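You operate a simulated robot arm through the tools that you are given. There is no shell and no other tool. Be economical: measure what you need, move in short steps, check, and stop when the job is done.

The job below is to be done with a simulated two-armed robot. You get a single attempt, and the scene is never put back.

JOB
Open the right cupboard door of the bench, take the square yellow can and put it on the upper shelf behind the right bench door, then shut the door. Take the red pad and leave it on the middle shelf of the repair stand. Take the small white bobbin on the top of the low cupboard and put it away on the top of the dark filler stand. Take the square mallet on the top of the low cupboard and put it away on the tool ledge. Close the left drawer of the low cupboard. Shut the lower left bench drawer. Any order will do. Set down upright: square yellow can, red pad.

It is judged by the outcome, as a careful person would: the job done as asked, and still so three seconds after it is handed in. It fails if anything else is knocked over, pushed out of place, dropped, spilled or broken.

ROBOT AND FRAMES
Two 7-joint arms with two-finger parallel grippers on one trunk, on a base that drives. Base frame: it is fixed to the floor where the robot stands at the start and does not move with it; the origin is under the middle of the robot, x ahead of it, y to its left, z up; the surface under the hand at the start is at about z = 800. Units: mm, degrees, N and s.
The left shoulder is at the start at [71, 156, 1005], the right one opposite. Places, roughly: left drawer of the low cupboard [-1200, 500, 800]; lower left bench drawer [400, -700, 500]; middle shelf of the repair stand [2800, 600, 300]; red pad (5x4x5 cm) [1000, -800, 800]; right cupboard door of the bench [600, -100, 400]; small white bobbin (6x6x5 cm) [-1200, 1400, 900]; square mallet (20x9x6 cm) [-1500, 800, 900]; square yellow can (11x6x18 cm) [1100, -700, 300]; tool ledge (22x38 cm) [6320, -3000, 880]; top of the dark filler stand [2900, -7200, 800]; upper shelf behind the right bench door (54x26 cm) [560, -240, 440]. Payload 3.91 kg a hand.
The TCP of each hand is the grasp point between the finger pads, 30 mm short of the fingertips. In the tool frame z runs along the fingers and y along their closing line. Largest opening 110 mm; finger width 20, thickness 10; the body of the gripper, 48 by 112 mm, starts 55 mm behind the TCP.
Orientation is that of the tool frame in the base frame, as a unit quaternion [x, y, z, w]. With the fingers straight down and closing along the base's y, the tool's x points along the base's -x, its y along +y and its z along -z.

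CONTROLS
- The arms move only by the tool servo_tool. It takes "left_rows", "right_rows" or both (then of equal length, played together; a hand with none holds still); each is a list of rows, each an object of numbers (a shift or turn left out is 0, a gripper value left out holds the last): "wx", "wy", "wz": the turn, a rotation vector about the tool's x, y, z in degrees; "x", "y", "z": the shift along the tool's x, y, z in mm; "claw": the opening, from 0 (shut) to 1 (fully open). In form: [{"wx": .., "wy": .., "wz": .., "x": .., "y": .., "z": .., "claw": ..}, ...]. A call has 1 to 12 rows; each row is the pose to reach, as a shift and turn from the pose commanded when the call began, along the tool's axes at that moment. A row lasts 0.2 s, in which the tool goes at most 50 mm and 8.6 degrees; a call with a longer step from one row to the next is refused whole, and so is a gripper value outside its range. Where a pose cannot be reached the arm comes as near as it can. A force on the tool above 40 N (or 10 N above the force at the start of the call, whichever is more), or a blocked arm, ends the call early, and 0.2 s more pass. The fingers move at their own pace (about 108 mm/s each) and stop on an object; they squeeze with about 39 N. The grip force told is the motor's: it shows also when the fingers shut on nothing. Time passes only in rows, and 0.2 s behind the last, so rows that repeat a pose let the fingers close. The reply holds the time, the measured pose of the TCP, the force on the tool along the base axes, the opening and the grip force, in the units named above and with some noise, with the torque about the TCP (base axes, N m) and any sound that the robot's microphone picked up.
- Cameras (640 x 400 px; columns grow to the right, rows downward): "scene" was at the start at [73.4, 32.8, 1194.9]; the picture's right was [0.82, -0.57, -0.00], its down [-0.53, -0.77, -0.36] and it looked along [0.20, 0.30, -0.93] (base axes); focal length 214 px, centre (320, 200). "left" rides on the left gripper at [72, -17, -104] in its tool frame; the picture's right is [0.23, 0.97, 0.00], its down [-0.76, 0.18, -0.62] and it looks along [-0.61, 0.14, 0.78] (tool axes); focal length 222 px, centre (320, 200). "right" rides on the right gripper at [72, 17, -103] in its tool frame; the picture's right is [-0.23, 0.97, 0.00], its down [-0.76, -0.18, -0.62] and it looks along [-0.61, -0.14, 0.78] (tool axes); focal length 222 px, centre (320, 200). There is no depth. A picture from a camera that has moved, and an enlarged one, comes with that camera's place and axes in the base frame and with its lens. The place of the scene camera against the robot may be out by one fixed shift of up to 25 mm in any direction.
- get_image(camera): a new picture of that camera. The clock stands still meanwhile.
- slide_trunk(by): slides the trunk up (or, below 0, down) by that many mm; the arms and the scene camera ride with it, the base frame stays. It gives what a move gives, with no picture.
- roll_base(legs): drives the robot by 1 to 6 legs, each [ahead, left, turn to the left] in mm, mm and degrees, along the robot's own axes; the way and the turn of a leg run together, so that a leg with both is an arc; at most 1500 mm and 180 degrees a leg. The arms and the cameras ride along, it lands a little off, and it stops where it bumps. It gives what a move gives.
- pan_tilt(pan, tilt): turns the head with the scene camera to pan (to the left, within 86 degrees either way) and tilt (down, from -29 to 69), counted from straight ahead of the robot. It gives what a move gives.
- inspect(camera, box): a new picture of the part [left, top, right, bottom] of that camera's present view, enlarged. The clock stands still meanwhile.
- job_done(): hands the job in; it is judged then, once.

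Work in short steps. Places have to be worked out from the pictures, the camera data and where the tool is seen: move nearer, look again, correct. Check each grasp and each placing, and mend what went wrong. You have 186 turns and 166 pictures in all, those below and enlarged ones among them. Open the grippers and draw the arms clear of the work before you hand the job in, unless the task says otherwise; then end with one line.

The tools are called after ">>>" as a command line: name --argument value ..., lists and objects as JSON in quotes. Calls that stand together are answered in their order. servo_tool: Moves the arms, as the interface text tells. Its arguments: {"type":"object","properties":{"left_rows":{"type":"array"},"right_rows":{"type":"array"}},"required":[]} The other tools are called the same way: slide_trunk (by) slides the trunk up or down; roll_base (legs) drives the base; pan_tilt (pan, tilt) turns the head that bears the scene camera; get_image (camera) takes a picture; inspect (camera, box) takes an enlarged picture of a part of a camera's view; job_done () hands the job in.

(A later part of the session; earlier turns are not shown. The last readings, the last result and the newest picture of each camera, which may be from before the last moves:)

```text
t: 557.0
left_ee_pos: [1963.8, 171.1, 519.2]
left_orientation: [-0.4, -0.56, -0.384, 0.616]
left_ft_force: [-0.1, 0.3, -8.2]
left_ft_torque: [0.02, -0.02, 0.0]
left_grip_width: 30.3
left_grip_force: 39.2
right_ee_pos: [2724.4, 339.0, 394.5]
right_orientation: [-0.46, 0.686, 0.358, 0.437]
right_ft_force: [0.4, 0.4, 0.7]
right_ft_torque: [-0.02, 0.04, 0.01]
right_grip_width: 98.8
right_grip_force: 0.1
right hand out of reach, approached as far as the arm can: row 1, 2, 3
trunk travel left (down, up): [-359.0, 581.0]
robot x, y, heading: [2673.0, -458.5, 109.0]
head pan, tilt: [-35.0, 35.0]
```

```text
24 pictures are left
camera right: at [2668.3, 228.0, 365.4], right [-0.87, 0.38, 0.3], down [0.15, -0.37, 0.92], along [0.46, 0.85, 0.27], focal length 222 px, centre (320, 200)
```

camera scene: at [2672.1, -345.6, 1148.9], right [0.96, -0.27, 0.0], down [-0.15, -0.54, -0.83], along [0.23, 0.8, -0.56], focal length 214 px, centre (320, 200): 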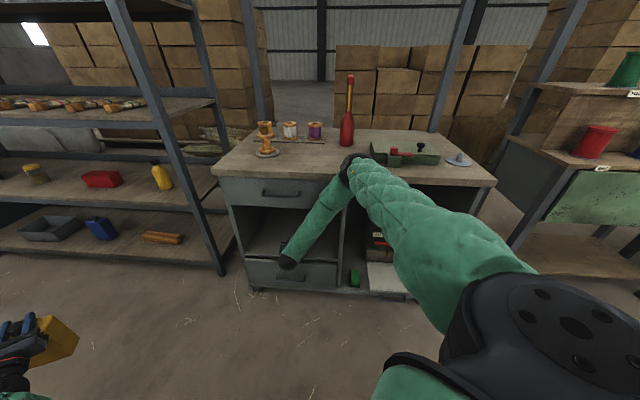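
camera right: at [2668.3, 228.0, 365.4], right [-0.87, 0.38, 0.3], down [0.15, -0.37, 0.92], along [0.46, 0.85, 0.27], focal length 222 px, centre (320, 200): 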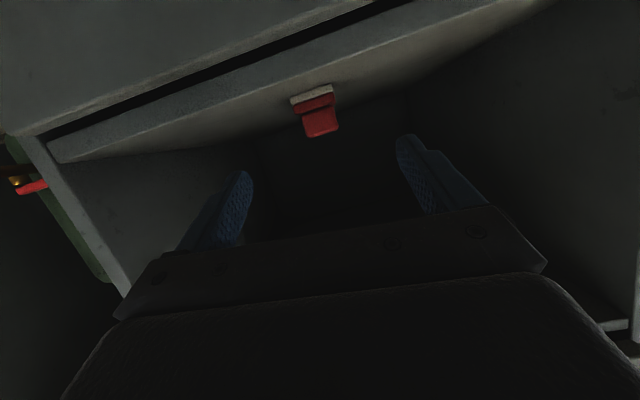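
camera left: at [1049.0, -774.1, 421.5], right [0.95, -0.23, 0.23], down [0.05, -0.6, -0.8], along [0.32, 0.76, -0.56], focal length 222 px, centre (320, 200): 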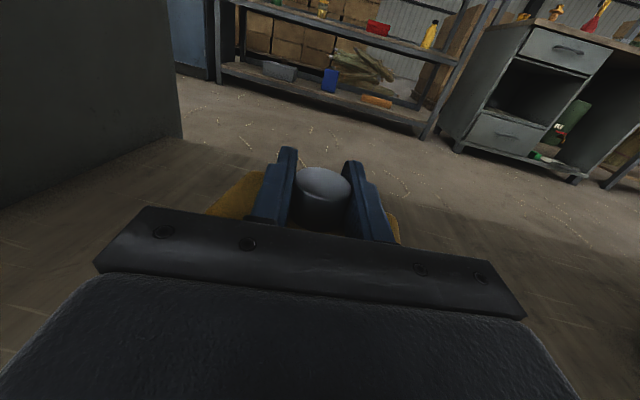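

The pad stands upright on the middle shelf. I pull the right hand fully out, raise the trunk high so the can clears the bench, strafe back up the lane and turn to face the bench's left side.

>>> servo_tool --right_rows '[{"z": -40}, {"z": -80}, {"z": -120}, {"z": -140}]'

>>> slide_trunk --by 400

>>> slide_trunk --by 130

>>> roll_base --legs '[[738, 914, 0], [738, 914, 0], [128, 129, 0], [25, 256, 0], [0, 0, 141]]'

>>> pan_tilt --pan 40 --tilt 45

>>> get_image --camera "scene"

```text
t: 558.0
left_ee_pos: [1963.8, 171.2, 519.5]
left_orientation: [-0.4, -0.56, -0.385, 0.615]
left_ft_force: [-0.4, 0.3, -8.3]
left_ft_torque: [0.02, -0.01, -0.03]
left_grip_width: 30.9
left_grip_force: 39.4
right_ee_pos: [2685.2, 211.0, 445.1]
right_orientation: [-0.46, 0.685, 0.359, 0.437]
right_ft_force: [0.0, 0.7, -0.1]
right_ft_torque: [0.05, -0.01, 0.02]
right_grip_width: 98.9
right_grip_force: 0.2
trunk travel left (down, up): [-359.0, 581.0]
robot x, y, heading: [2673.5, -456.1, 109.2]
head pan, tilt: [-35.0, 35.0]
```

```text
t: 561.8
left_ee_pos: [1962.6, 172.8, 918.7]
left_orientation: [-0.399, -0.561, -0.384, 0.615]
left_ft_force: [-0.9, -0.2, -8.0]
left_ft_torque: [0.06, -0.04, 0.02]
left_grip_width: 30.7
left_grip_force: 39.1
right_ee_pos: [2684.9, 211.9, 845.0]
right_orientation: [-0.46, 0.686, 0.358, 0.436]
right_ft_force: [0.8, -0.4, -0.4]
right_ft_torque: [-0.02, -0.01, 0.01]
right_grip_width: 99.0
right_grip_force: 0.0
trunk travel left (down, up): [-759.0, 181.0]
robot x, y, heading: [2677.5, -454.6, 109.3]
head pan, tilt: [-35.0, 35.0]
```

```text
t: 563.4
left_ee_pos: [1962.9, 171.9, 1048.2]
left_orientation: [-0.399, -0.561, -0.384, 0.615]
left_ft_force: [-0.6, -0.3, -9.0]
left_ft_torque: [0.04, -0.03, -0.01]
left_grip_width: 30.8
left_grip_force: 39.0
right_ee_pos: [2684.5, 211.2, 975.0]
right_orientation: [-0.461, 0.685, 0.358, 0.436]
right_ft_force: [0.5, 0.1, 0.2]
right_ft_torque: [0.0, 0.0, 0.0]
right_grip_width: 98.9
right_grip_force: 0.1
trunk travel left (down, up): [-889.0, 51.0]
robot x, y, heading: [2678.6, -456.3, 109.1]
head pan, tilt: [-35.0, 35.0]
```

```text
t: 583.3
left_ee_pos: [224.0, -590.1, 1047.5]
left_orientation: [0.398, -0.561, 0.456, 0.565]
left_ft_force: [0.1, 0.0, -7.0]
left_ft_torque: [0.0, 0.06, -0.02]
left_grip_width: 30.5
left_grip_force: 39.6
right_ee_pos: [-365.1, -175.5, 975.5]
right_orientation: [0.798, 0.21, -0.531, 0.195]
right_ft_force: [0.0, 0.0, -0.3]
right_ft_torque: [0.03, 0.01, 0.0]
right_grip_width: 99.4
right_grip_force: 0.0
trunk travel left (down, up): [-889.0, 51.0]
robot x, y, heading: [54.5, 345.5, -109.3]
head pan, tilt: [-35.0, 35.0]
```

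```text
t: 584.8
left_ee_pos: [225.1, -590.5, 1047.6]
left_orientation: [0.398, -0.561, 0.456, 0.565]
left_ft_force: [0.7, -0.4, -8.6]
left_ft_torque: [0.04, 0.01, 0.02]
left_grip_width: 30.5
left_grip_force: 39.1
right_ee_pos: [-367.1, -176.6, 975.1]
right_orientation: [0.798, 0.21, -0.53, 0.195]
right_ft_force: [0.2, 0.2, -0.2]
right_ft_torque: [-0.01, 0.01, 0.01]
right_grip_width: 99.0
right_grip_force: 0.1
trunk travel left (down, up): [-889.0, 51.0]
robot x, y, heading: [52.3, 346.6, -109.1]
head pan, tilt: [40.0, 45.0]
```

```text
23 pictures are left
camera scene: at [58.6, 208.3, 1662.3], right [-0.93, -0.36, 0.0], down [-0.25, 0.66, -0.71], along [0.25, -0.66, -0.71], focal length 214 px, centre (320, 200)
```

scene: 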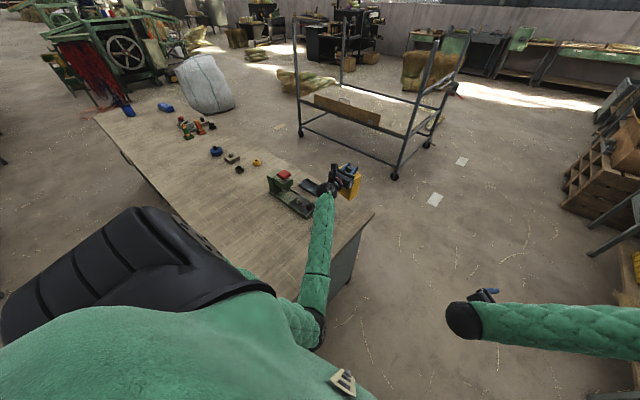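

I back straight away from the bench to clear it, then step left to stand before the cupboard door, and look down at it.

>>> roll_base --legs '[[-700, 0, 0], [0, 400, 0]]'

>>> pan_tilt --pan 15 --tilt 50

>>> get_image --camera "scene"

```text
t: 590.7
left_ee_pos: [833.6, -53.4, 1047.5]
left_orientation: [0.4, -0.561, 0.456, 0.564]
left_ft_force: [-1.1, -0.2, -8.7]
left_ft_torque: [0.05, 0.07, 0.01]
left_grip_width: 30.8
left_grip_force: 39.2
right_ee_pos: [241.5, 357.1, 974.4]
right_orientation: [0.798, 0.211, -0.53, 0.195]
right_ft_force: [-0.6, 0.0, -0.6]
right_ft_torque: [-0.03, 0.01, 0.01]
right_grip_width: 99.1
right_grip_force: 0.0
trunk travel left (down, up): [-889.0, 51.0]
robot x, y, heading: [661.0, 880.7, -109.0]
head pan, tilt: [40.0, 45.0]
```

```text
t: 591.6
left_ee_pos: [833.5, -54.4, 1048.1]
left_orientation: [0.4, -0.561, 0.456, 0.564]
left_ft_force: [-0.1, -0.8, -7.7]
left_ft_torque: [0.01, 0.0, -0.02]
left_grip_width: 30.7
left_grip_force: 39.1
right_ee_pos: [241.1, 358.7, 975.7]
right_orientation: [0.798, 0.211, -0.53, 0.196]
right_ft_force: [-0.6, 0.8, -0.9]
right_ft_torque: [-0.02, -0.01, -0.01]
right_grip_width: 98.9
right_grip_force: 0.1
trunk travel left (down, up): [-889.0, 51.0]
robot x, y, heading: [663.2, 883.7, -108.9]
head pan, tilt: [15.0, 50.0]
```

```text
22 pictures are left
camera scene: at [630.1, 742.7, 1655.4], right [-1.0, 0.07, 0.0], down [0.05, 0.76, -0.64], along [-0.04, -0.64, -0.77], focal length 214 px, centre (320, 200)
```

scene: 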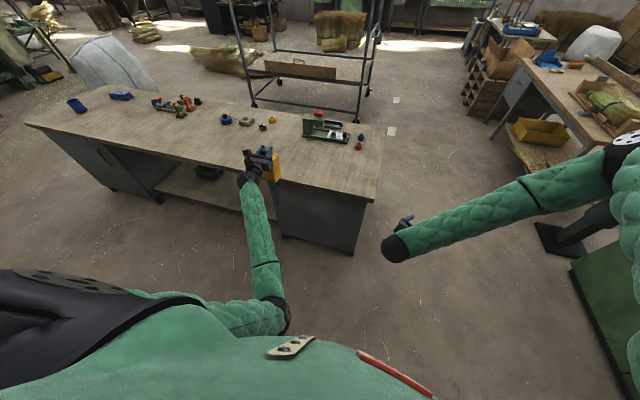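

I zoom on the door at the near (right) end of this face.

>>> inspect --camera "scene" --box '[240, 150, 400, 270]'

```text
3.33 times, centred on (320, 210) of scene
camera zoom: at [630.1, 742.7, 1655.4], right [-1.0, 0.07, 0.0], down [0.05, 0.76, -0.64], along [-0.04, -0.64, -0.77], focal length 715 px, centre (320, 167)
```

zoom: 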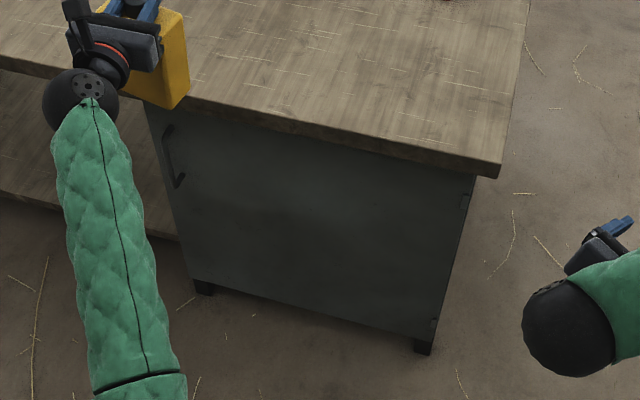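

The handle is a vertical bar at the door's left edge (s≈568, z≈583–746), hinges at the right. I turn to −75° (so the right hand faces the door squarely and the can stays clear), move to it and lower the trunk.

>>> roll_base --legs '[[0, 0, 34], [277, 216, 0]]'

>>> slide_trunk --by -310

>>> get_image --camera "right"

```text
t: 595.5
left_ee_pos: [1611.3, -0.0, 1047.5]
left_orientation: [0.547, -0.417, 0.602, 0.404]
left_ft_force: [0.1, -0.5, -8.2]
left_ft_torque: [-0.01, 0.05, 0.0]
left_grip_width: 30.5
left_grip_force: 39.3
right_ee_pos: [889.2, 5.2, 976.3]
right_orientation: [0.698, 0.438, -0.449, 0.345]
right_ft_force: [-0.2, -0.1, 0.1]
right_ft_torque: [-0.05, -0.03, 0.01]
right_grip_width: 98.9
right_grip_force: 0.1
trunk travel left (down, up): [-889.0, 51.0]
robot x, y, heading: [939.0, 673.3, -74.6]
head pan, tilt: [15.0, 50.0]
```

```text
t: 598.6
left_ee_pos: [1610.0, 0.5, 737.8]
left_orientation: [0.547, -0.417, 0.603, 0.403]
left_ft_force: [-0.2, 0.2, -8.6]
left_ft_torque: [0.01, 0.04, 0.02]
left_grip_width: 30.7
left_grip_force: 38.5
right_ee_pos: [889.1, 6.1, 665.8]
right_orientation: [0.699, 0.438, -0.449, 0.344]
right_ft_force: [0.1, -0.2, -0.3]
right_ft_torque: [-0.01, -0.01, -0.02]
right_grip_width: 98.8
right_grip_force: 0.0
trunk travel left (down, up): [-579.0, 361.0]
robot x, y, heading: [936.6, 674.3, -74.5]
head pan, tilt: [15.0, 50.0]
```

```text
20 pictures are left
camera right: at [955.2, 111.6, 637.3], right [0.85, -0.44, 0.3], down [-0.12, 0.38, 0.92], along [-0.52, -0.81, 0.27], focal length 222 px, centre (320, 200)
```

right: 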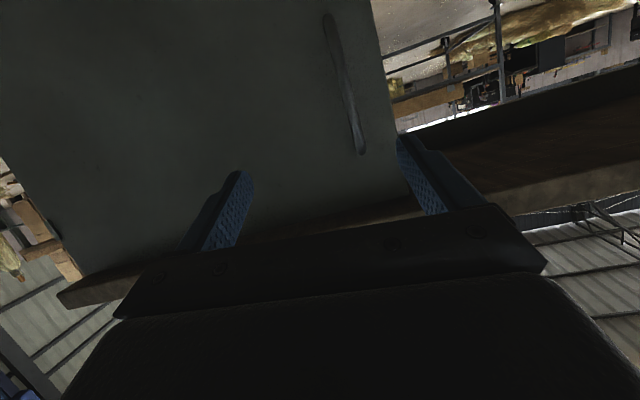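

The handle bar is at ≈ (872, −130), z 534–669. I bring the open fingers down to z≈600 around it and close.

>>> servo_tool --right_rows '[{"z": 12, "x": 31, "y": 15, "claw": 0.7}, {"z": 24, "x": 61, "y": 30}, {"z": 62, "x": 47, "y": 30}, {"z": 100, "x": 34, "y": 30}, {"z": 138, "x": 20, "y": 30}, {"z": 138, "x": 20, "y": 30, "claw": 0}, {"z": 138, "x": 20, "y": 30, "claw": 0}, {"z": 138, "x": 20, "y": 30, "claw": 0}, {"z": 138, "x": 20, "y": 30, "claw": 0}]'

>>> get_image --camera "right"

```text
t: 600.6
left_ee_pos: [1613.8, -0.5, 736.4]
left_orientation: [0.549, -0.416, 0.603, 0.403]
left_ft_force: [1.0, -0.1, -8.3]
left_ft_torque: [-0.03, 0.05, 0.0]
left_grip_width: 30.7
left_grip_force: 39.3
right_ee_pos: [877.3, -119.0, 599.8]
right_orientation: [0.699, 0.438, -0.448, 0.344]
right_ft_force: [28.7, -9.3, -3.1]
right_ft_torque: [0.88, 0.34, 0.74]
right_grip_width: 13.6
right_grip_force: 44.6
trunk travel left (down, up): [-579.0, 361.0]
robot x, y, heading: [945.3, 675.1, -74.5]
head pan, tilt: [15.0, 50.0]
```

```text
19 pictures are left
camera right: at [943.0, -13.2, 571.8], right [0.85, -0.44, 0.3], down [-0.13, 0.38, 0.92], along [-0.51, -0.82, 0.27], focal length 222 px, centre (320, 200)
```

right: 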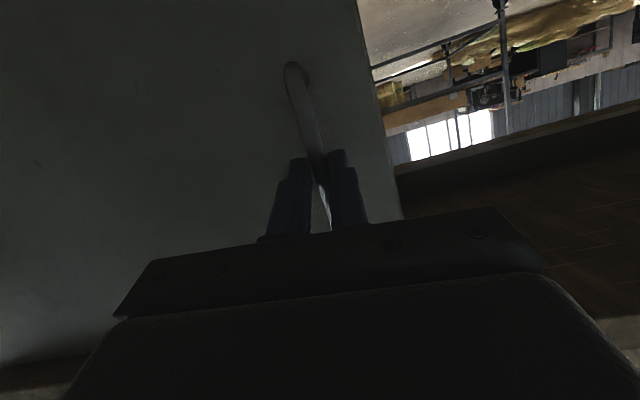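

Handle gripped. I pull along the door's arc (hinge near s≈40) by 20° in small steps.

>>> servo_tool --right_rows '[{"z": -10, "y": -1, "x": 4}, {"z": -22, "y": -3, "x": 8}, {"z": -45, "y": -8, "x": 17}, {"z": -67, "y": -14, "x": 25}, {"z": -89, "y": -20, "x": 33}, {"z": -111, "y": -27, "x": 41}, {"z": -133, "y": -35, "x": 48}, {"z": -154, "y": -45, "x": 55}, {"z": -175, "y": -56, "x": 62}, {"z": -175, "y": -56, "x": 62}]'

```text
t: 601.5
left_ee_pos: [1611.4, 1.6, 736.0]
left_orientation: [0.548, -0.418, 0.603, 0.403]
left_ft_force: [-1.3, -0.5, -8.3]
left_ft_torque: [-0.02, 0.07, 0.05]
left_grip_width: 30.6
left_grip_force: 39.0
right_ee_pos: [891.5, -60.1, 600.1]
right_orientation: [0.699, 0.439, -0.446, 0.346]
right_ft_force: [6.4, -1.0, -2.8]
right_ft_torque: [0.06, 1.03, 0.26]
right_grip_width: 13.2
right_grip_force: 44.8
trunk travel left (down, up): [-579.0, 361.0]
robot x, y, heading: [939.9, 672.0, -74.5]
head pan, tilt: [15.0, 50.0]
stopped in row 4 (right hand): the force on the tool passed its limit at 41 N (the readings are from after the stop); the commanded pose is now the measured one
```

The door moves (≈6°). I continue the arc more slowly.

>>> servo_tool --right_rows '[{"z": -13, "y": -4, "x": 5}, {"z": -26, "y": -7, "x": 9}, {"z": -39, "y": -11, "x": 14}, {"z": -54, "y": -17, "x": 19}, {"z": -68, "y": -22, "x": 24}, {"z": -83, "y": -28, "x": 29}, {"z": -97, "y": -35, "x": 34}, {"z": -111, "y": -42, "x": 39}, {"z": -125, "y": -49, "x": 44}, {"z": -138, "y": -57, "x": 48}, {"z": -152, "y": -65, "x": 53}, {"z": -165, "y": -73, "x": 57}]'

```text
t: 602.9
left_ee_pos: [1614.1, 2.6, 736.6]
left_orientation: [0.549, -0.417, 0.603, 0.402]
left_ft_force: [-0.7, 0.1, -7.9]
left_ft_torque: [-0.02, 0.07, 0.0]
left_grip_width: 30.6
left_grip_force: 39.5
right_ee_pos: [900.7, 24.4, 600.3]
right_orientation: [0.699, 0.441, -0.445, 0.345]
right_ft_force: [10.1, -0.1, -11.1]
right_ft_torque: [0.07, 0.89, 0.29]
right_grip_width: 13.3
right_grip_force: 45.5
trunk travel left (down, up): [-579.0, 361.0]
robot x, y, heading: [935.0, 676.3, -74.7]
head pan, tilt: [15.0, 50.0]
stopped in row 6 (right hand): the force on the tool passed its limit at 42 N (the readings are from after the stop); the commanded pose is now the measured one
```

Now at ≈15°. I continue, letting the hand yaw with the door.

>>> servo_tool --right_rows '[{"z": -12, "y": -5, "x": 4, "wx": -0.9, "wz": -0.4}, {"z": -24, "y": -10, "x": 8, "wx": -1.9, "wy": 0.2, "wz": -0.7}, {"z": -36, "y": -15, "x": 13, "wx": -2.8, "wy": 0.3, "wz": -1.1}, {"z": -47, "y": -20, "x": 17, "wx": -3.7, "wy": 0.4, "wz": -1.4}, {"z": -57, "y": -25, "x": 20, "wx": -4.6, "wy": 0.4, "wz": -1.8}, {"z": -67, "y": -31, "x": 23, "wx": -5.6, "wy": 0.5, "wz": -2.2}, {"z": -78, "y": -36, "x": 27, "wx": -6.5, "wy": 0.6, "wz": -2.5}, {"z": -88, "y": -42, "x": 30, "wx": -7.4, "wy": 0.7, "wz": -2.9}, {"z": -98, "y": -49, "x": 33, "wx": -8.4, "wy": 0.8, "wz": -3.2}, {"z": -107, "y": -55, "x": 36, "wx": -9.3, "wy": 0.9, "wz": -3.6}, {"z": -117, "y": -62, "x": 40, "wx": -10.2, "wy": 1, "wz": -4}, {"z": -127, "y": -69, "x": 43, "wx": -11.1, "wy": 1.1, "wz": -4.3}]'

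```text
t: 604.2
left_ee_pos: [1610.1, 0.5, 734.7]
left_orientation: [0.548, -0.418, 0.602, 0.403]
left_ft_force: [-0.1, 0.8, -8.8]
left_ft_torque: [-0.05, 0.06, -0.02]
left_grip_width: 30.7
left_grip_force: 38.9
right_ee_pos: [897.2, 97.7, 601.8]
right_orientation: [0.678, 0.472, -0.434, 0.36]
right_ft_force: [-9.4, 0.1, -7.0]
right_ft_torque: [1.34, -0.06, -0.2]
right_grip_width: 12.3
right_grip_force: 45.3
right hand out of reach, approached as far as the arm can: row 6
trunk travel left (down, up): [-579.0, 361.0]
robot x, y, heading: [940.6, 677.3, -74.6]
head pan, tilt: [15.0, 50.0]
stopped in row 6 (right hand): the force on the tool passed its limit at 58 N (the readings are from after the stop); the commanded pose is now the measured one
```

≈22° open; the arm is near its inner limit, so I pull the next 13° with the base.

>>> roll_base --legs '[[-62, 5, 0], [-65, 0, 0]]'

>>> get_image --camera "scene"

```text
t: 605.8
left_ee_pos: [1590.0, 104.1, 736.7]
left_orientation: [0.549, -0.418, 0.602, 0.403]
left_ft_force: [-0.1, -1.4, -7.5]
left_ft_torque: [-0.04, 0.05, 0.02]
left_grip_width: 30.6
left_grip_force: 40.0
right_ee_pos: [879.3, 199.5, 603.5]
right_orientation: [0.677, 0.474, -0.43, 0.364]
right_ft_force: [2.3, 1.0, 17.4]
right_ft_torque: [0.54, -0.12, 0.0]
right_grip_width: 11.9
right_grip_force: 45.2
trunk travel left (down, up): [-579.0, 361.0]
robot x, y, heading: [913.7, 775.0, -74.4]
head pan, tilt: [15.0, 50.0]
stopped in leg 2: the force on the tool passed its limit at 44 N (the readings are from after the stop); the commanded pose is now the measured one
```

```text
18 pictures are left
camera scene: at [961.2, 647.4, 1345.5], right [-0.86, -0.51, 0.0], down [-0.39, 0.66, -0.64], along [0.33, -0.55, -0.77], focal length 214 px, centre (320, 200)
```

scene: 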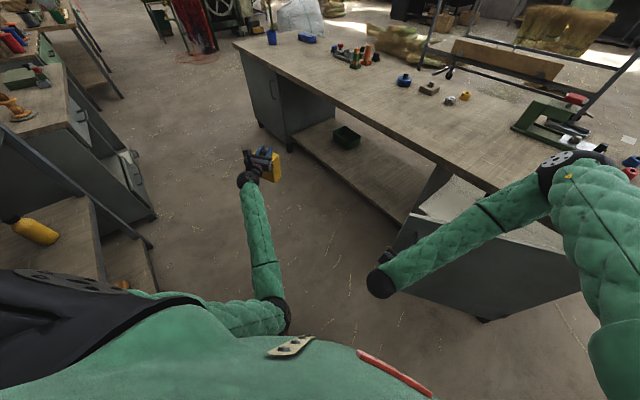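

Door is ≈33° open. I release the handle, back off, and bring the closed hand round to the inner side of the door edge.

>>> servo_tool --right_rows '[{"claw": 0.5}, {"claw": 0.5}, {"x": 12, "z": -31}, {"x": 25, "y": -1, "z": -63, "claw": 0}, {"x": 32, "y": 36, "z": -72}, {"x": 39, "y": 73, "z": -81}, {"x": 46, "y": 110, "z": -90}, {"x": 30, "y": 113, "z": -45}, {"x": 14, "y": 116, "z": -2}, {"x": -2, "y": 118, "z": 36}, {"x": -17, "y": 121, "z": 71}]'

>>> get_image --camera "scene"

```text
t: 608.2
left_ee_pos: [1589.3, 103.6, 736.6]
left_orientation: [0.548, -0.417, 0.603, 0.402]
left_ft_force: [0.6, 0.6, -8.0]
left_ft_torque: [0.0, 0.05, 0.0]
left_grip_width: 30.9
left_grip_force: 39.4
right_ee_pos: [973.1, 97.3, 599.9]
right_orientation: [0.678, 0.475, -0.429, 0.362]
right_ft_force: [0.2, 0.2, -0.1]
right_ft_torque: [-0.02, 0.03, 0.03]
right_grip_width: 0.0
right_grip_force: 37.8
right hand out of reach, approached as far as the arm can: row 3, 4, 5, 6
trunk travel left (down, up): [-579.0, 361.0]
robot x, y, heading: [918.1, 770.4, -74.5]
head pan, tilt: [15.0, 50.0]
```

```text
17 pictures are left
camera scene: at [961.5, 647.1, 1345.4], right [-0.86, -0.51, 0.0], down [-0.39, 0.66, -0.64], along [0.33, -0.55, -0.77], focal length 214 px, centre (320, 200)
```

scene: 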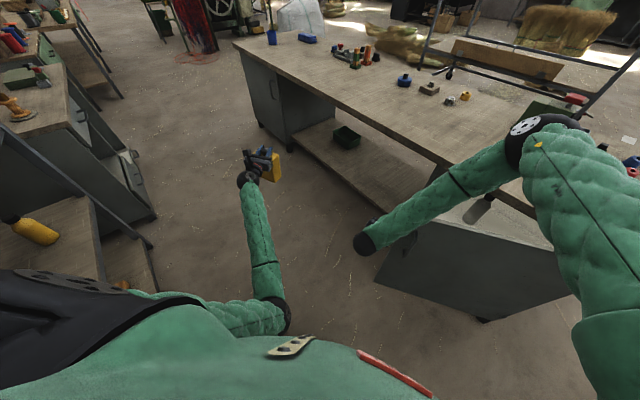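

The hand is past the door edge. I sweep it to the right to push the door further open.

>>> servo_tool --right_rows '[{"y": -33, "z": -3, "x": -2}, {"y": -66, "z": -5, "x": -4}, {"y": -98, "z": -8, "x": -6}, {"y": -132, "z": -16, "x": -6}, {"y": -166, "z": -25, "x": -6}, {"y": -200, "z": -33, "x": -5}, {"y": -233, "z": -42, "x": -5}, {"y": -268, "z": -55, "x": -3}, {"y": -303, "z": -68, "x": -1}, {"y": -338, "z": -82, "x": 1}, {"y": -373, "z": -95, "x": 3}]'

>>> get_image --camera "scene"

```text
t: 608.7
left_ee_pos: [1588.3, 103.6, 734.6]
left_orientation: [0.548, -0.418, 0.602, 0.403]
left_ft_force: [-0.2, 0.1, -8.5]
left_ft_torque: [0.0, 0.03, 0.03]
left_grip_width: 30.4
left_grip_force: 39.0
right_ee_pos: [942.3, 111.6, 603.6]
right_orientation: [0.678, 0.476, -0.425, 0.365]
right_ft_force: [-1.2, 6.5, -0.3]
right_ft_torque: [-0.28, -0.05, -0.13]
right_grip_width: 0.0
right_grip_force: 37.5
trunk travel left (down, up): [-579.0, 361.0]
robot x, y, heading: [919.8, 779.1, -74.5]
head pan, tilt: [15.0, 50.0]
stopped in row 2 (right hand): the force on the tool passed its limit at 63 N (the readings are from after the stop); the commanded pose is now the measured one
```

```text
16 pictures are left
camera scene: at [962.1, 647.4, 1345.4], right [-0.86, -0.51, 0.0], down [-0.39, 0.66, -0.64], along [0.33, -0.55, -0.77], focal length 214 px, centre (320, 200)
```

scene: 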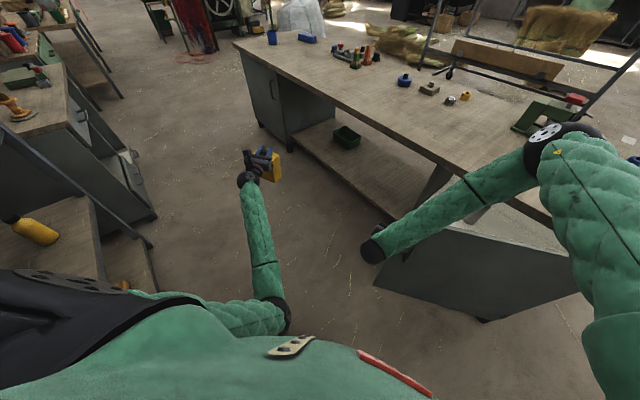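

The door edge is touching the hand's side. I push on slowly, right-and-outward.

>>> servo_tool --right_rows '[{"y": -8, "z": -4, "x": 1}, {"y": -16, "z": -9, "x": 2}, {"y": -24, "z": -14, "x": 4}, {"y": -33, "z": -20, "x": 5}, {"y": -42, "z": -26, "x": 7}, {"y": -52, "z": -32, "x": 8}, {"y": -62, "z": -38, "x": 10}, {"y": -72, "z": -44, "x": 11}, {"y": -84, "z": -52, "x": 13}, {"y": -96, "z": -60, "x": 15}, {"y": -108, "z": -68, "x": 17}, {"y": -120, "z": -76, "x": 19}]'

```text
t: 609.4
left_ee_pos: [1590.0, 104.9, 736.9]
left_orientation: [0.549, -0.417, 0.603, 0.402]
left_ft_force: [-0.8, -0.5, -8.0]
left_ft_torque: [0.03, 0.07, 0.02]
left_grip_width: 30.5
left_grip_force: 39.2
right_ee_pos: [930.9, 128.4, 602.9]
right_orientation: [0.678, 0.479, -0.42, 0.368]
right_ft_force: [6.7, 1.6, -1.3]
right_ft_torque: [-0.07, 0.11, -0.24]
right_grip_width: 0.0
right_grip_force: 37.7
trunk travel left (down, up): [-579.0, 361.0]
robot x, y, heading: [916.8, 775.8, -74.1]
head pan, tilt: [15.0, 50.0]
stopped in row 3 (right hand): the force on the tool passed its limit at 48 N (the readings are from after the stop); the commanded pose is now the measured one
```

I move the hand deeper behind the door edge, then swing the door with a small base turn to the right.

>>> servo_tool --right_rows '[{"y": 16, "z": 12, "x": -4}, {"y": 26, "z": 36, "x": -12}, {"y": 28, "z": 62, "x": -22}, {"y": 28, "z": 75, "x": -27}]'

>>> roll_base --legs '[[0, 0, -10]]'

>>> roll_base --legs '[[0, 0, -8]]'

>>> get_image --camera "scene"

```text
t: 610.3
left_ee_pos: [1592.8, 107.3, 735.2]
left_orientation: [0.55, -0.416, 0.603, 0.401]
left_ft_force: [0.2, 0.0, -7.6]
left_ft_torque: [0.02, 0.06, 0.06]
left_grip_width: 30.9
left_grip_force: 39.1
right_ee_pos: [948.2, 57.0, 602.3]
right_orientation: [0.678, 0.48, -0.418, 0.369]
right_ft_force: [11.9, 2.1, -4.4]
right_ft_torque: [-0.33, 0.63, -0.52]
right_grip_width: 0.0
right_grip_force: 37.7
trunk travel left (down, up): [-579.0, 361.0]
robot x, y, heading: [919.7, 774.1, -74.2]
head pan, tilt: [15.0, 50.0]
stopped in row 4 (right hand): the force on the tool passed its limit at 43 N (the readings are from after the stop); the commanded pose is now the measured one
```

```text
t: 611.0
left_ee_pos: [1589.6, 103.1, 733.8]
left_orientation: [0.548, -0.419, 0.601, 0.403]
left_ft_force: [-0.5, 0.6, -8.4]
left_ft_torque: [0.0, 0.04, -0.01]
left_grip_width: 30.7
left_grip_force: 38.9
right_ee_pos: [947.4, 58.4, 601.7]
right_orientation: [0.679, 0.479, -0.416, 0.369]
right_ft_force: [3.7, 0.3, -1.6]
right_ft_torque: [-0.11, 0.26, -0.17]
right_grip_width: 0.2
right_grip_force: 37.5
trunk travel left (down, up): [-579.0, 361.0]
robot x, y, heading: [919.0, 774.6, -74.6]
head pan, tilt: [15.0, 50.0]
stopped in leg 1: the force on the tool passed its limit at 71 N (the readings are from after the stop); the commanded pose is now the measured one
```

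```text
t: 611.7
left_ee_pos: [1585.9, 98.4, 733.0]
left_orientation: [0.549, -0.421, 0.599, 0.404]
left_ft_force: [-0.1, 0.1, -7.9]
left_ft_torque: [-0.03, 0.04, 0.0]
left_grip_width: 30.7
left_grip_force: 39.1
right_ee_pos: [946.9, 59.5, 602.6]
right_orientation: [0.68, 0.48, -0.413, 0.369]
right_ft_force: [3.3, 1.1, -1.3]
right_ft_torque: [-0.06, 0.19, -0.13]
right_grip_width: 0.1
right_grip_force: 37.4
trunk travel left (down, up): [-579.0, 361.0]
robot x, y, heading: [919.9, 775.8, -74.9]
head pan, tilt: [15.0, 50.0]
stopped in leg 1: the force on the tool passed its limit at 67 N (the readings are from after the stop); the commanded pose is now the measured one
```

```text
15 pictures are left
camera scene: at [961.2, 646.9, 1345.5], right [-0.86, -0.5, 0.0], down [-0.38, 0.66, -0.64], along [0.32, -0.56, -0.77], focal length 214 px, centre (320, 200)
```

scene: 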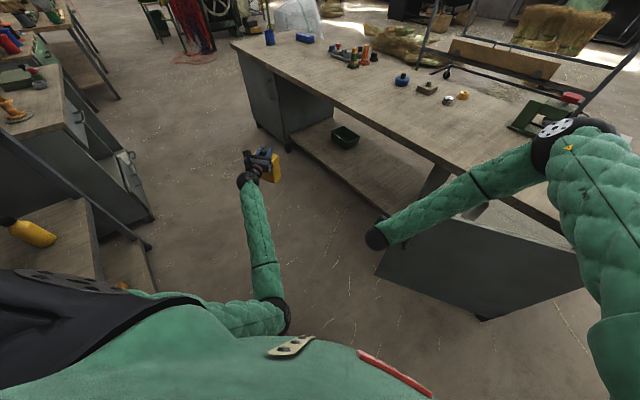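

The door edge bears end-on against my wrist, so it can't swing. I shift left, yaw the hand 45° to the right so the fingers reach behind the door, then slip it behind the edge.

>>> servo_tool --right_rows '[{"y": 25, "x": 3}, {"y": 41, "x": 4, "wx": 6.9, "wy": -0.8, "wz": 2.9}, {"y": 41, "x": 4, "wx": 13.7, "wy": -1.6, "wz": 5.8}, {"y": 41, "x": 4, "wx": 20.6, "wy": -2.4, "wz": 8.7}, {"y": 41, "x": 4, "wx": 27.5, "wy": -3.2, "wz": 11.6}, {"y": 41, "x": 4, "wx": 34.4, "wy": -4, "wz": 14.5}, {"y": 41, "x": 4, "wx": 41.2, "wy": -4.8, "wz": 17.4}, {"y": 15, "x": 0, "z": 0, "wx": 41.2, "wy": -4.8, "wz": 17.4}, {"y": -15, "x": -2, "z": -1, "wx": 41.2, "wy": -4.8, "wz": 17.4}, {"y": -40, "x": -4, "z": -2, "wx": 41.2, "wy": -4.8, "wz": 17.4}, {"y": -69, "x": -6, "z": -4, "wx": 41.2, "wy": -4.8, "wz": 17.4}]'

>>> get_image --camera "scene"

```text
t: 614.0
left_ee_pos: [1589.0, 102.3, 732.4]
left_orientation: [0.55, -0.419, 0.599, 0.402]
left_ft_force: [-0.5, -0.6, -7.4]
left_ft_torque: [0.02, 0.04, 0.0]
left_grip_width: 30.8
left_grip_force: 39.1
right_ee_pos: [915.3, 77.5, 603.7]
right_orientation: [0.814, 0.189, -0.517, 0.189]
right_ft_force: [-0.9, -0.2, -0.3]
right_ft_torque: [0.02, 0.01, 0.02]
right_grip_width: 0.1
right_grip_force: 37.6
trunk travel left (down, up): [-579.0, 361.0]
robot x, y, heading: [922.4, 778.2, -74.8]
head pan, tilt: [15.0, 50.0]
stopped in row 11 (right hand): the force on the tool passed its limit at 95 N (the readings are from after the stop); the commanded pose is now the measured one
```

```text
14 pictures are left
camera scene: at [962.3, 647.4, 1345.5], right [-0.86, -0.51, 0.0], down [-0.39, 0.66, -0.64], along [0.32, -0.55, -0.77], focal length 214 px, centre (320, 200)
```

scene: 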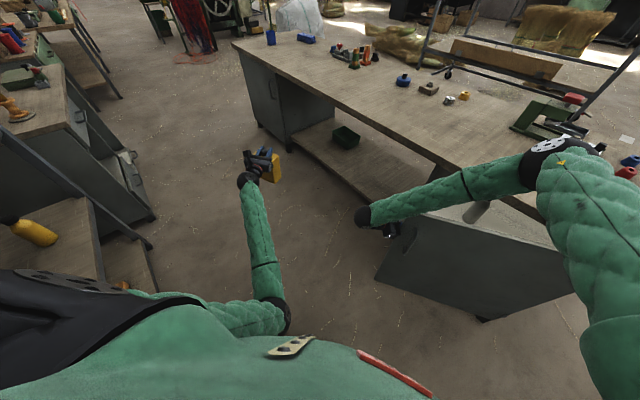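

I zoom in on the hand and door edge.

>>> inspect --camera "scene" --box '[330, 170, 490, 290]'

```text
3.33 times, centred on (410, 230) of scene
camera zoom: at [962.3, 647.4, 1345.5], right [-0.86, -0.51, 0.0], down [-0.39, 0.66, -0.64], along [0.32, -0.55, -0.77], focal length 715 px, centre (20, 100)
```

zoom: 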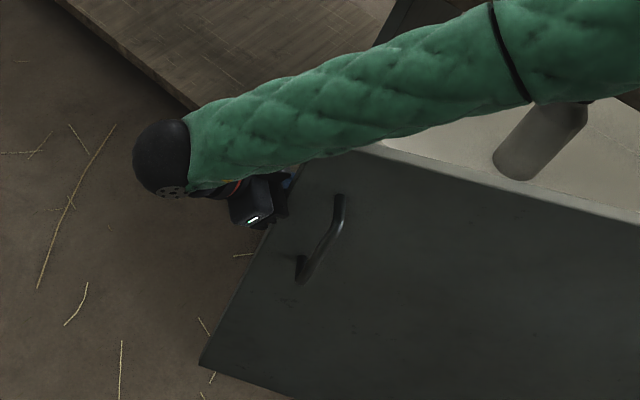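

The door has in fact drifted back to ≈24° (edge ≈ (932, 72)), so my hand is still at its edge. I go left, further in, and then right behind the door.

>>> servo_tool --right_rows '[{"x": 13, "y": 25, "z": -22}, {"x": 26, "y": 50, "z": -45}, {"x": 21, "y": 86, "z": -24}, {"x": 16, "y": 123, "z": -3}, {"x": 4, "y": 107, "z": 22}, {"x": -9, "y": 91, "z": 47}, {"x": -21, "y": 75, "z": 71}]'

>>> inspect --camera "scene" --box '[330, 170, 490, 290]'

```text
t: 615.6
left_ee_pos: [1589.1, 101.5, 732.2]
left_orientation: [0.548, -0.42, 0.601, 0.403]
left_ft_force: [-0.8, 0.5, -8.1]
left_ft_torque: [0.02, 0.04, 0.01]
left_grip_width: 30.6
left_grip_force: 38.3
right_ee_pos: [886.0, -27.4, 604.2]
right_orientation: [0.813, 0.189, -0.517, 0.189]
right_ft_force: [-0.2, 0.2, -0.4]
right_ft_torque: [0.0, -0.03, -0.03]
right_grip_width: 0.0
right_grip_force: 37.6
trunk travel left (down, up): [-579.0, 361.0]
robot x, y, heading: [920.6, 776.3, -74.5]
head pan, tilt: [15.0, 50.0]
```

```text
3.33 times, centred on (410, 230) of scene
camera zoom: at [961.4, 647.2, 1345.5], right [-0.86, -0.51, 0.0], down [-0.39, 0.66, -0.64], along [0.33, -0.55, -0.77], focal length 715 px, centre (20, 100)
```

zoom: 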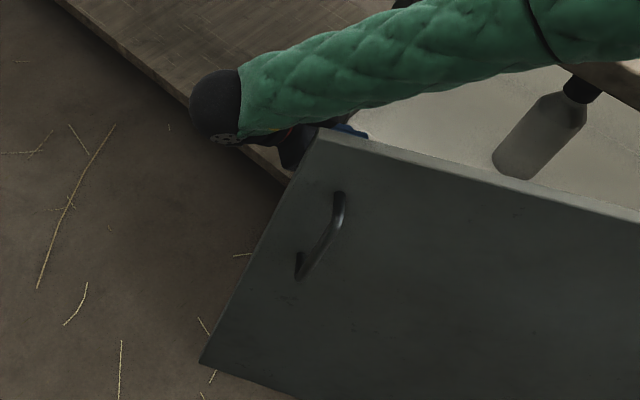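

The hand is now behind the door. I draw it outward and right along an arc to swing the door open.

>>> servo_tool --right_rows '[{"x": 1, "y": -15, "z": -6}, {"x": 2, "y": -30, "z": -12}, {"x": 3, "y": -45, "z": -18}, {"x": 3, "y": -60, "z": -23}, {"x": 2, "y": -78, "z": -26}, {"x": 1, "y": -98, "z": -30}, {"x": 0, "y": -120, "z": -33}, {"x": -2, "y": -142, "z": -34}, {"x": -4, "y": -165, "z": -36}, {"x": -7, "y": -190, "z": -37}, {"x": -13, "y": -225, "z": -34}, {"x": -19, "y": -260, "z": -30}]'

>>> roll_base --legs '[[0, 0, -10]]'

>>> get_image --camera "scene"

```text
t: 618.2
left_ee_pos: [1588.6, 102.6, 733.3]
left_orientation: [0.549, -0.419, 0.601, 0.402]
left_ft_force: [0.1, -0.5, -8.7]
left_ft_torque: [0.02, 0.05, 0.0]
left_grip_width: 30.6
left_grip_force: 39.0
right_ee_pos: [773.6, 210.9, 603.8]
right_orientation: [0.814, 0.187, -0.516, 0.187]
right_ft_force: [-0.2, -0.3, -0.5]
right_ft_torque: [-0.05, 0.02, 0.02]
right_grip_width: 0.0
right_grip_force: 37.4
trunk travel left (down, up): [-579.0, 361.0]
robot x, y, heading: [915.3, 776.5, -74.5]
head pan, tilt: [15.0, 50.0]
```

```text
t: 619.3
left_ee_pos: [1460.3, -4.7, 732.8]
left_orientation: [0.509, -0.466, 0.563, 0.454]
left_ft_force: [0.3, 0.2, -8.6]
left_ft_torque: [0.01, 0.07, 0.01]
left_grip_width: 30.6
left_grip_force: 39.7
right_ee_pos: [676.2, 243.9, 604.1]
right_orientation: [0.827, 0.117, -0.532, 0.142]
right_ft_force: [-0.2, -0.4, 0.2]
right_ft_torque: [0.02, -0.02, 0.02]
right_grip_width: 0.0
right_grip_force: 38.1
trunk travel left (down, up): [-579.0, 361.0]
robot x, y, heading: [917.4, 779.7, -84.4]
head pan, tilt: [15.0, 50.0]
```

```text
11 pictures are left
camera scene: at [940.5, 639.8, 1345.4], right [-0.94, -0.35, 0.0], down [-0.27, 0.72, -0.64], along [0.22, -0.6, -0.77], focal length 214 px, centre (320, 200)
```

scene: 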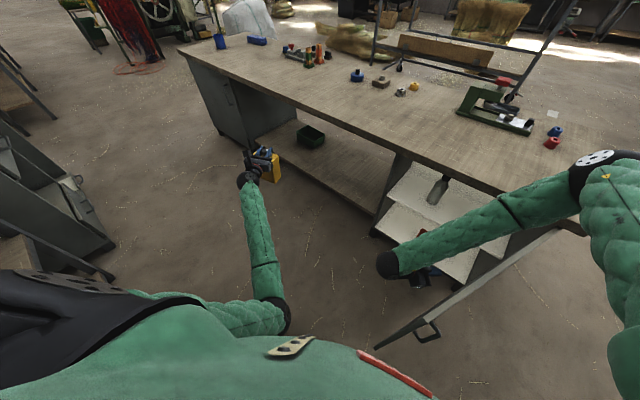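

The door is wide open (~65°) and both shelves are visible; a bottle stands mid-shelf, space left of it. I push the door further round, then lift the right hand above the door's top.

>>> roll_base --legs '[[0, 0, -12]]'

>>> servo_tool --right_rows '[{"y": -20}, {"y": -40}, {"y": -60}, {"y": -80}, {"y": -100}, {"y": -120}]'

>>> servo_tool --right_rows '[{"x": -40, "z": -17, "y": 10}, {"x": -80, "z": -34, "y": 20}, {"x": -120, "z": -51, "y": 25}, {"x": -160, "z": -68, "y": 30}, {"x": -200, "z": -85, "y": 35}, {"x": -240, "z": -102, "y": 40}, {"x": -280, "z": -119, "y": 45}, {"x": -315, "z": -134, "y": 50}]'

>>> get_image --camera "scene"

```text
t: 620.5
left_ee_pos: [1282.8, -102.2, 733.0]
left_orientation: [-0.458, 0.518, -0.511, -0.511]
left_ft_force: [0.4, -0.9, -8.5]
left_ft_torque: [0.05, 0.07, 0.03]
left_grip_width: 30.3
left_grip_force: 38.2
right_ee_pos: [569.9, 308.1, 602.2]
right_orientation: [0.835, 0.028, -0.543, 0.085]
right_ft_force: [-0.5, -0.7, -0.3]
right_ft_torque: [-0.02, 0.0, -0.02]
right_grip_width: 0.0
right_grip_force: 37.4
trunk travel left (down, up): [-579.0, 361.0]
robot x, y, heading: [917.0, 776.9, -97.0]
head pan, tilt: [15.0, 50.0]
```

```text
t: 621.9
left_ee_pos: [1282.8, -100.1, 732.4]
left_orientation: [-0.458, 0.518, -0.511, -0.511]
left_ft_force: [0.1, -0.1, -7.1]
left_ft_torque: [0.02, 0.04, 0.01]
left_grip_width: 31.0
left_grip_force: 39.3
right_ee_pos: [556.8, 406.6, 579.1]
right_orientation: [0.841, 0.025, -0.534, 0.079]
right_ft_force: [-0.1, 0.1, -0.7]
right_ft_torque: [0.0, -0.01, 0.01]
right_grip_width: 0.1
right_grip_force: 38.0
right hand out of reach, approached as far as the arm can: row 5, 6
trunk travel left (down, up): [-579.0, 361.0]
robot x, y, heading: [919.6, 777.1, -96.8]
head pan, tilt: [15.0, 50.0]
```

```text
t: 623.7
left_ee_pos: [1283.7, -101.2, 734.7]
left_orientation: [-0.458, 0.517, -0.511, -0.511]
left_ft_force: [-0.3, 0.5, -8.5]
left_ft_torque: [0.02, 0.04, 0.02]
left_grip_width: 30.5
left_grip_force: 38.5
right_ee_pos: [566.5, 346.2, 904.4]
right_orientation: [0.834, 0.027, -0.545, 0.084]
right_ft_force: [0.3, -0.4, 0.6]
right_ft_torque: [-0.03, 0.0, -0.01]
right_grip_width: 0.0
right_grip_force: 37.9
right hand out of reach, approached as far as the arm can: row 1, 2, 3, 4, 5, 6, 7, 8
trunk travel left (down, up): [-579.0, 361.0]
robot x, y, heading: [919.7, 774.6, -97.1]
head pan, tilt: [15.0, 50.0]
```

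```text
10 pictures are left
camera scene: at [914.7, 636.8, 1345.4], right [-0.99, -0.14, 0.0], down [-0.11, 0.76, -0.64], along [0.09, -0.64, -0.77], focal length 214 px, centre (320, 200)
```

scene: 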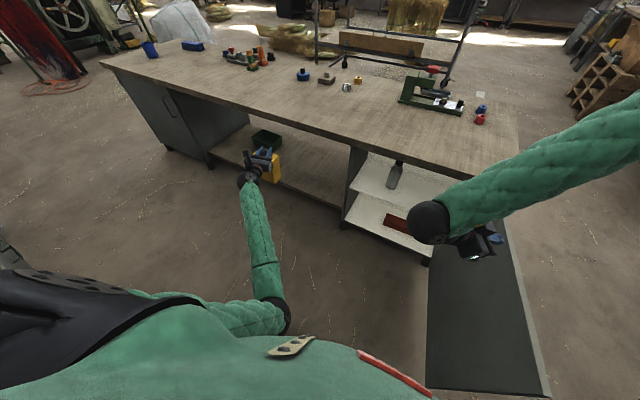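

The door stands ≈95° open and the right hand is above it. I move to the stand-off before the shelf, turn to −113°, and lower the can to z≈640.

>>> roll_base --legs '[[-80, -211, 0], [0, 0, -16]]'

>>> slide_trunk --by -90

>>> get_image --camera "left"

```text
t: 626.3
left_ee_pos: [822.7, -62.6, 733.7]
left_orientation: [0.382, -0.576, 0.437, 0.576]
left_ft_force: [1.0, 0.7, -8.0]
left_ft_torque: [0.03, 0.04, 0.04]
left_grip_width: 30.8
left_grip_force: 38.8
right_ee_pos: [258.8, 563.1, 903.0]
right_orientation: [0.83, -0.089, -0.551, 0.007]
right_ft_force: [0.5, 0.1, -0.5]
right_ft_torque: [0.01, -0.02, 0.01]
right_grip_width: 0.3
right_grip_force: 37.8
trunk travel left (down, up): [-579.0, 361.0]
robot x, y, heading: [714.6, 883.3, -112.8]
head pan, tilt: [15.0, 50.0]
```

```text
t: 627.6
left_ee_pos: [824.3, -62.9, 642.0]
left_orientation: [0.381, -0.576, 0.436, 0.577]
left_ft_force: [0.4, 0.4, -9.1]
left_ft_torque: [0.03, 0.01, -0.01]
left_grip_width: 30.6
left_grip_force: 38.9
right_ee_pos: [259.6, 563.1, 813.1]
right_orientation: [0.83, -0.09, -0.551, 0.007]
right_ft_force: [-0.3, -0.4, 0.5]
right_ft_torque: [0.0, 0.01, -0.02]
right_grip_width: 0.0
right_grip_force: 37.5
trunk travel left (down, up): [-489.0, 451.0]
robot x, y, heading: [718.4, 882.2, -113.0]
head pan, tilt: [15.0, 50.0]
```

```text
9 pictures are left
camera left: at [871.2, 33.8, 713.8], right [-0.93, 0.34, 0.17], down [0.07, 0.6, -0.8], along [-0.37, -0.73, -0.58], focal length 222 px, centre (320, 200)
```

left: 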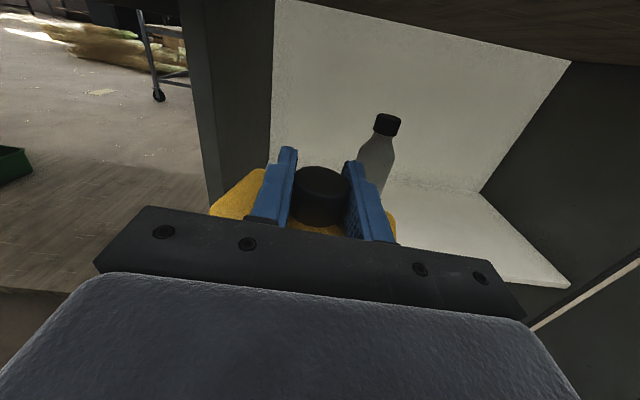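

The can lines up with the free left part of the upper shelf (s≈525), clear of wall and bottle. I drive straight forward 215 mm to carry it in.

>>> roll_base --legs '[[110, 0, 0], [105, 0, 0]]'

>>> get_image --camera "left"

```text
t: 629.5
left_ee_pos: [739.3, -264.0, 641.2]
left_orientation: [-0.381, 0.577, -0.434, -0.577]
left_ft_force: [-0.6, -0.5, -8.5]
left_ft_torque: [-0.02, 0.07, 0.0]
left_grip_width: 30.7
left_grip_force: 39.0
right_ee_pos: [172.7, 363.4, 812.7]
right_orientation: [0.83, -0.089, -0.551, 0.006]
right_ft_force: [-0.3, -0.7, -0.3]
right_ft_torque: [-0.01, 0.02, 0.0]
right_grip_width: 0.0
right_grip_force: 37.6
trunk travel left (down, up): [-489.0, 451.0]
robot x, y, heading: [631.0, 683.3, -113.0]
head pan, tilt: [15.0, 50.0]
```

```text
8 pictures are left
camera left: at [785.3, -167.4, 711.8], right [-0.93, 0.34, 0.17], down [0.07, 0.6, -0.8], along [-0.37, -0.73, -0.58], focal length 222 px, centre (320, 200)
```

left: 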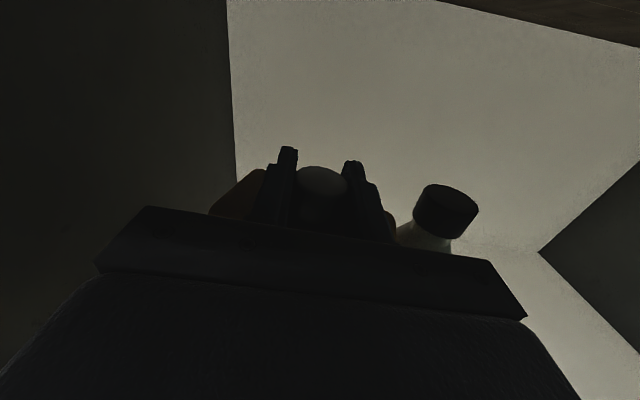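

Inside without contact. I lower the can in guarded small steps onto the shelf.

>>> servo_tool --left_rows '[{"x": -10}, {"x": -18}, {"x": -23}, {"x": -27}, {"x": -31}, {"x": -35}, {"x": -39}, {"x": -43}]'

```text
t: 631.3
left_ee_pos: [743.0, -265.9, 610.8]
left_orientation: [0.379, -0.573, 0.438, 0.58]
left_ft_force: [1.9, 4.6, 17.2]
left_ft_torque: [1.0, 1.1, -0.24]
left_grip_width: 30.7
left_grip_force: 39.3
right_ee_pos: [175.2, 365.2, 813.3]
right_orientation: [0.829, -0.09, -0.551, 0.007]
right_ft_force: [0.2, -0.2, 0.0]
right_ft_torque: [0.02, 0.0, -0.03]
right_grip_width: 0.0
right_grip_force: 38.2
trunk travel left (down, up): [-489.0, 451.0]
robot x, y, heading: [631.6, 682.3, -112.9]
head pan, tilt: [15.0, 50.0]
stopped in row 8 (left hand): the force on the tool passed its limit at 44 N (the readings are from after the stop); the commanded pose is now the measured one
```

The can rests on the shelf (bottom ≈ 442). I ease 2 mm, open the fingers and draw straight back.

>>> servo_tool --left_rows '[{"x": 2}, {"x": 2, "claw": 0.3}, {"x": 2, "claw": 0.55}, {"x": 2, "claw": 0.6}, {"x": 4, "claw": 0.6}, {"x": 6}]'

>>> get_image --camera "left"

```text
t: 632.7
left_ee_pos: [740.7, -265.6, 611.1]
left_orientation: [0.379, -0.575, 0.437, 0.578]
left_ft_force: [-0.5, -1.0, 0.0]
left_ft_torque: [0.02, 0.02, 0.01]
left_grip_width: 65.6
left_grip_force: 0.0
right_ee_pos: [173.8, 364.6, 813.5]
right_orientation: [0.83, -0.089, -0.551, 0.008]
right_ft_force: [0.2, 0.6, -0.4]
right_ft_torque: [-0.01, 0.01, 0.04]
right_grip_width: 0.0
right_grip_force: 38.1
trunk travel left (down, up): [-489.0, 451.0]
robot x, y, heading: [629.0, 681.1, -113.0]
head pan, tilt: [15.0, 50.0]
```

```text
7 pictures are left
camera left: at [787.8, -168.3, 680.5], right [-0.93, 0.34, 0.17], down [0.07, 0.59, -0.8], along [-0.37, -0.73, -0.57], focal length 222 px, centre (320, 200)
```

left: 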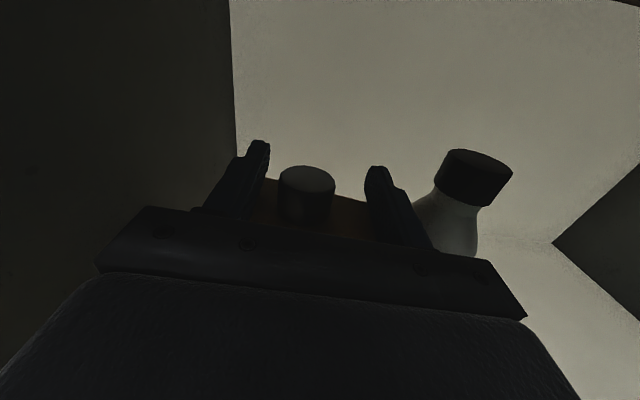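

The can stands on its own. I back the base straight out and check.

>>> roll_base --legs '[[-230, 0, 0]]'

>>> get_image --camera "left"

```text
t: 634.5
left_ee_pos: [825.9, -47.6, 613.6]
left_orientation: [0.377, -0.576, 0.434, 0.581]
left_ft_force: [-0.5, 0.1, -0.3]
left_ft_torque: [-0.02, 0.03, 0.01]
left_grip_width: 66.1
left_grip_force: 0.1
right_ee_pos: [265.3, 589.0, 813.9]
right_orientation: [0.829, -0.094, -0.551, 0.005]
right_ft_force: [0.1, -0.5, 0.6]
right_ft_torque: [-0.03, -0.04, -0.01]
right_grip_width: 0.0
right_grip_force: 38.2
trunk travel left (down, up): [-489.0, 451.0]
robot x, y, heading: [722.3, 900.4, -113.5]
head pan, tilt: [15.0, 50.0]
```

```text
6 pictures are left
camera left: at [874.2, 48.8, 683.4], right [-0.92, 0.34, 0.17], down [0.08, 0.59, -0.8], along [-0.37, -0.73, -0.57], focal length 222 px, centre (320, 200)
```

left: 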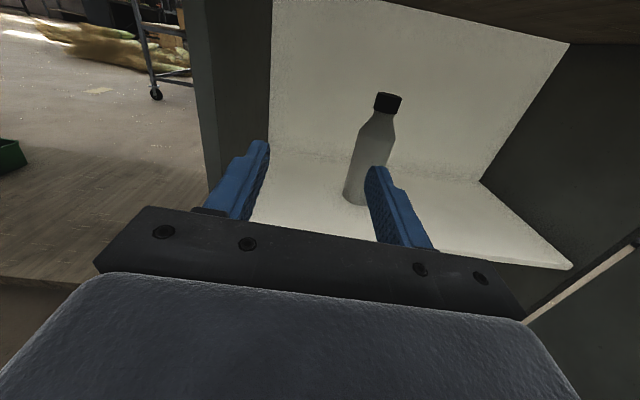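

The can isn't visible on the shelf in this view — I check with the scene camera.

>>> get_image --camera "scene"

```text
5 pictures are left
camera scene: at [684.6, 764.6, 1255.7], right [-0.99, 0.15, 0.0], down [0.11, 0.76, -0.64], along [-0.09, -0.64, -0.77], focal length 214 px, centre (320, 200)
```

scene: 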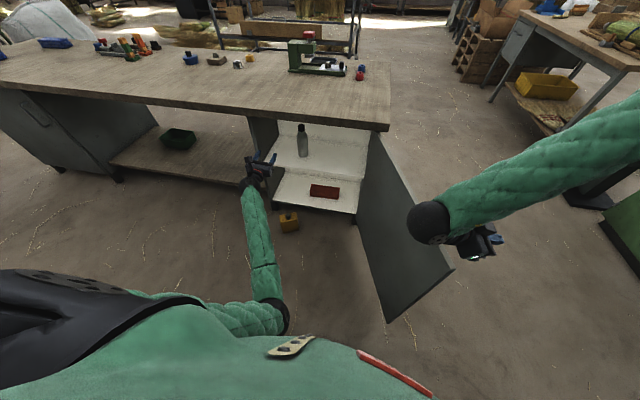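

The can was dragged off and now stands upright on the floor just in front of the cupboard. I zoom to locate it exactly and pick it up again.

>>> inspect --camera "scene" --box '[250, 180, 330, 240]'

```text
6.67 times, centred on (290, 210) of scene
camera zoom: at [684.6, 764.6, 1255.7], right [-0.99, 0.15, 0.0], down [0.11, 0.76, -0.64], along [-0.09, -0.64, -0.77], focal length 1430 px, centre (520, 133)
```

zoom: 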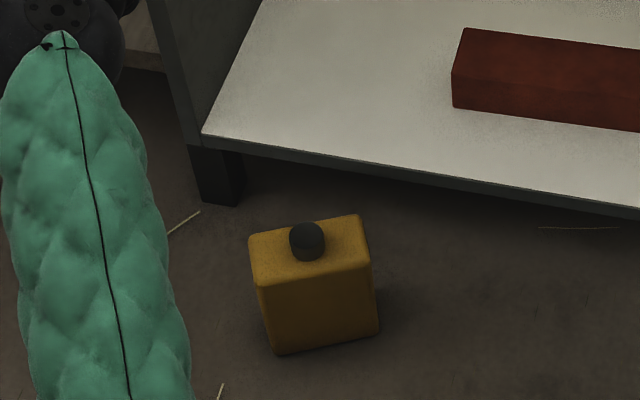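

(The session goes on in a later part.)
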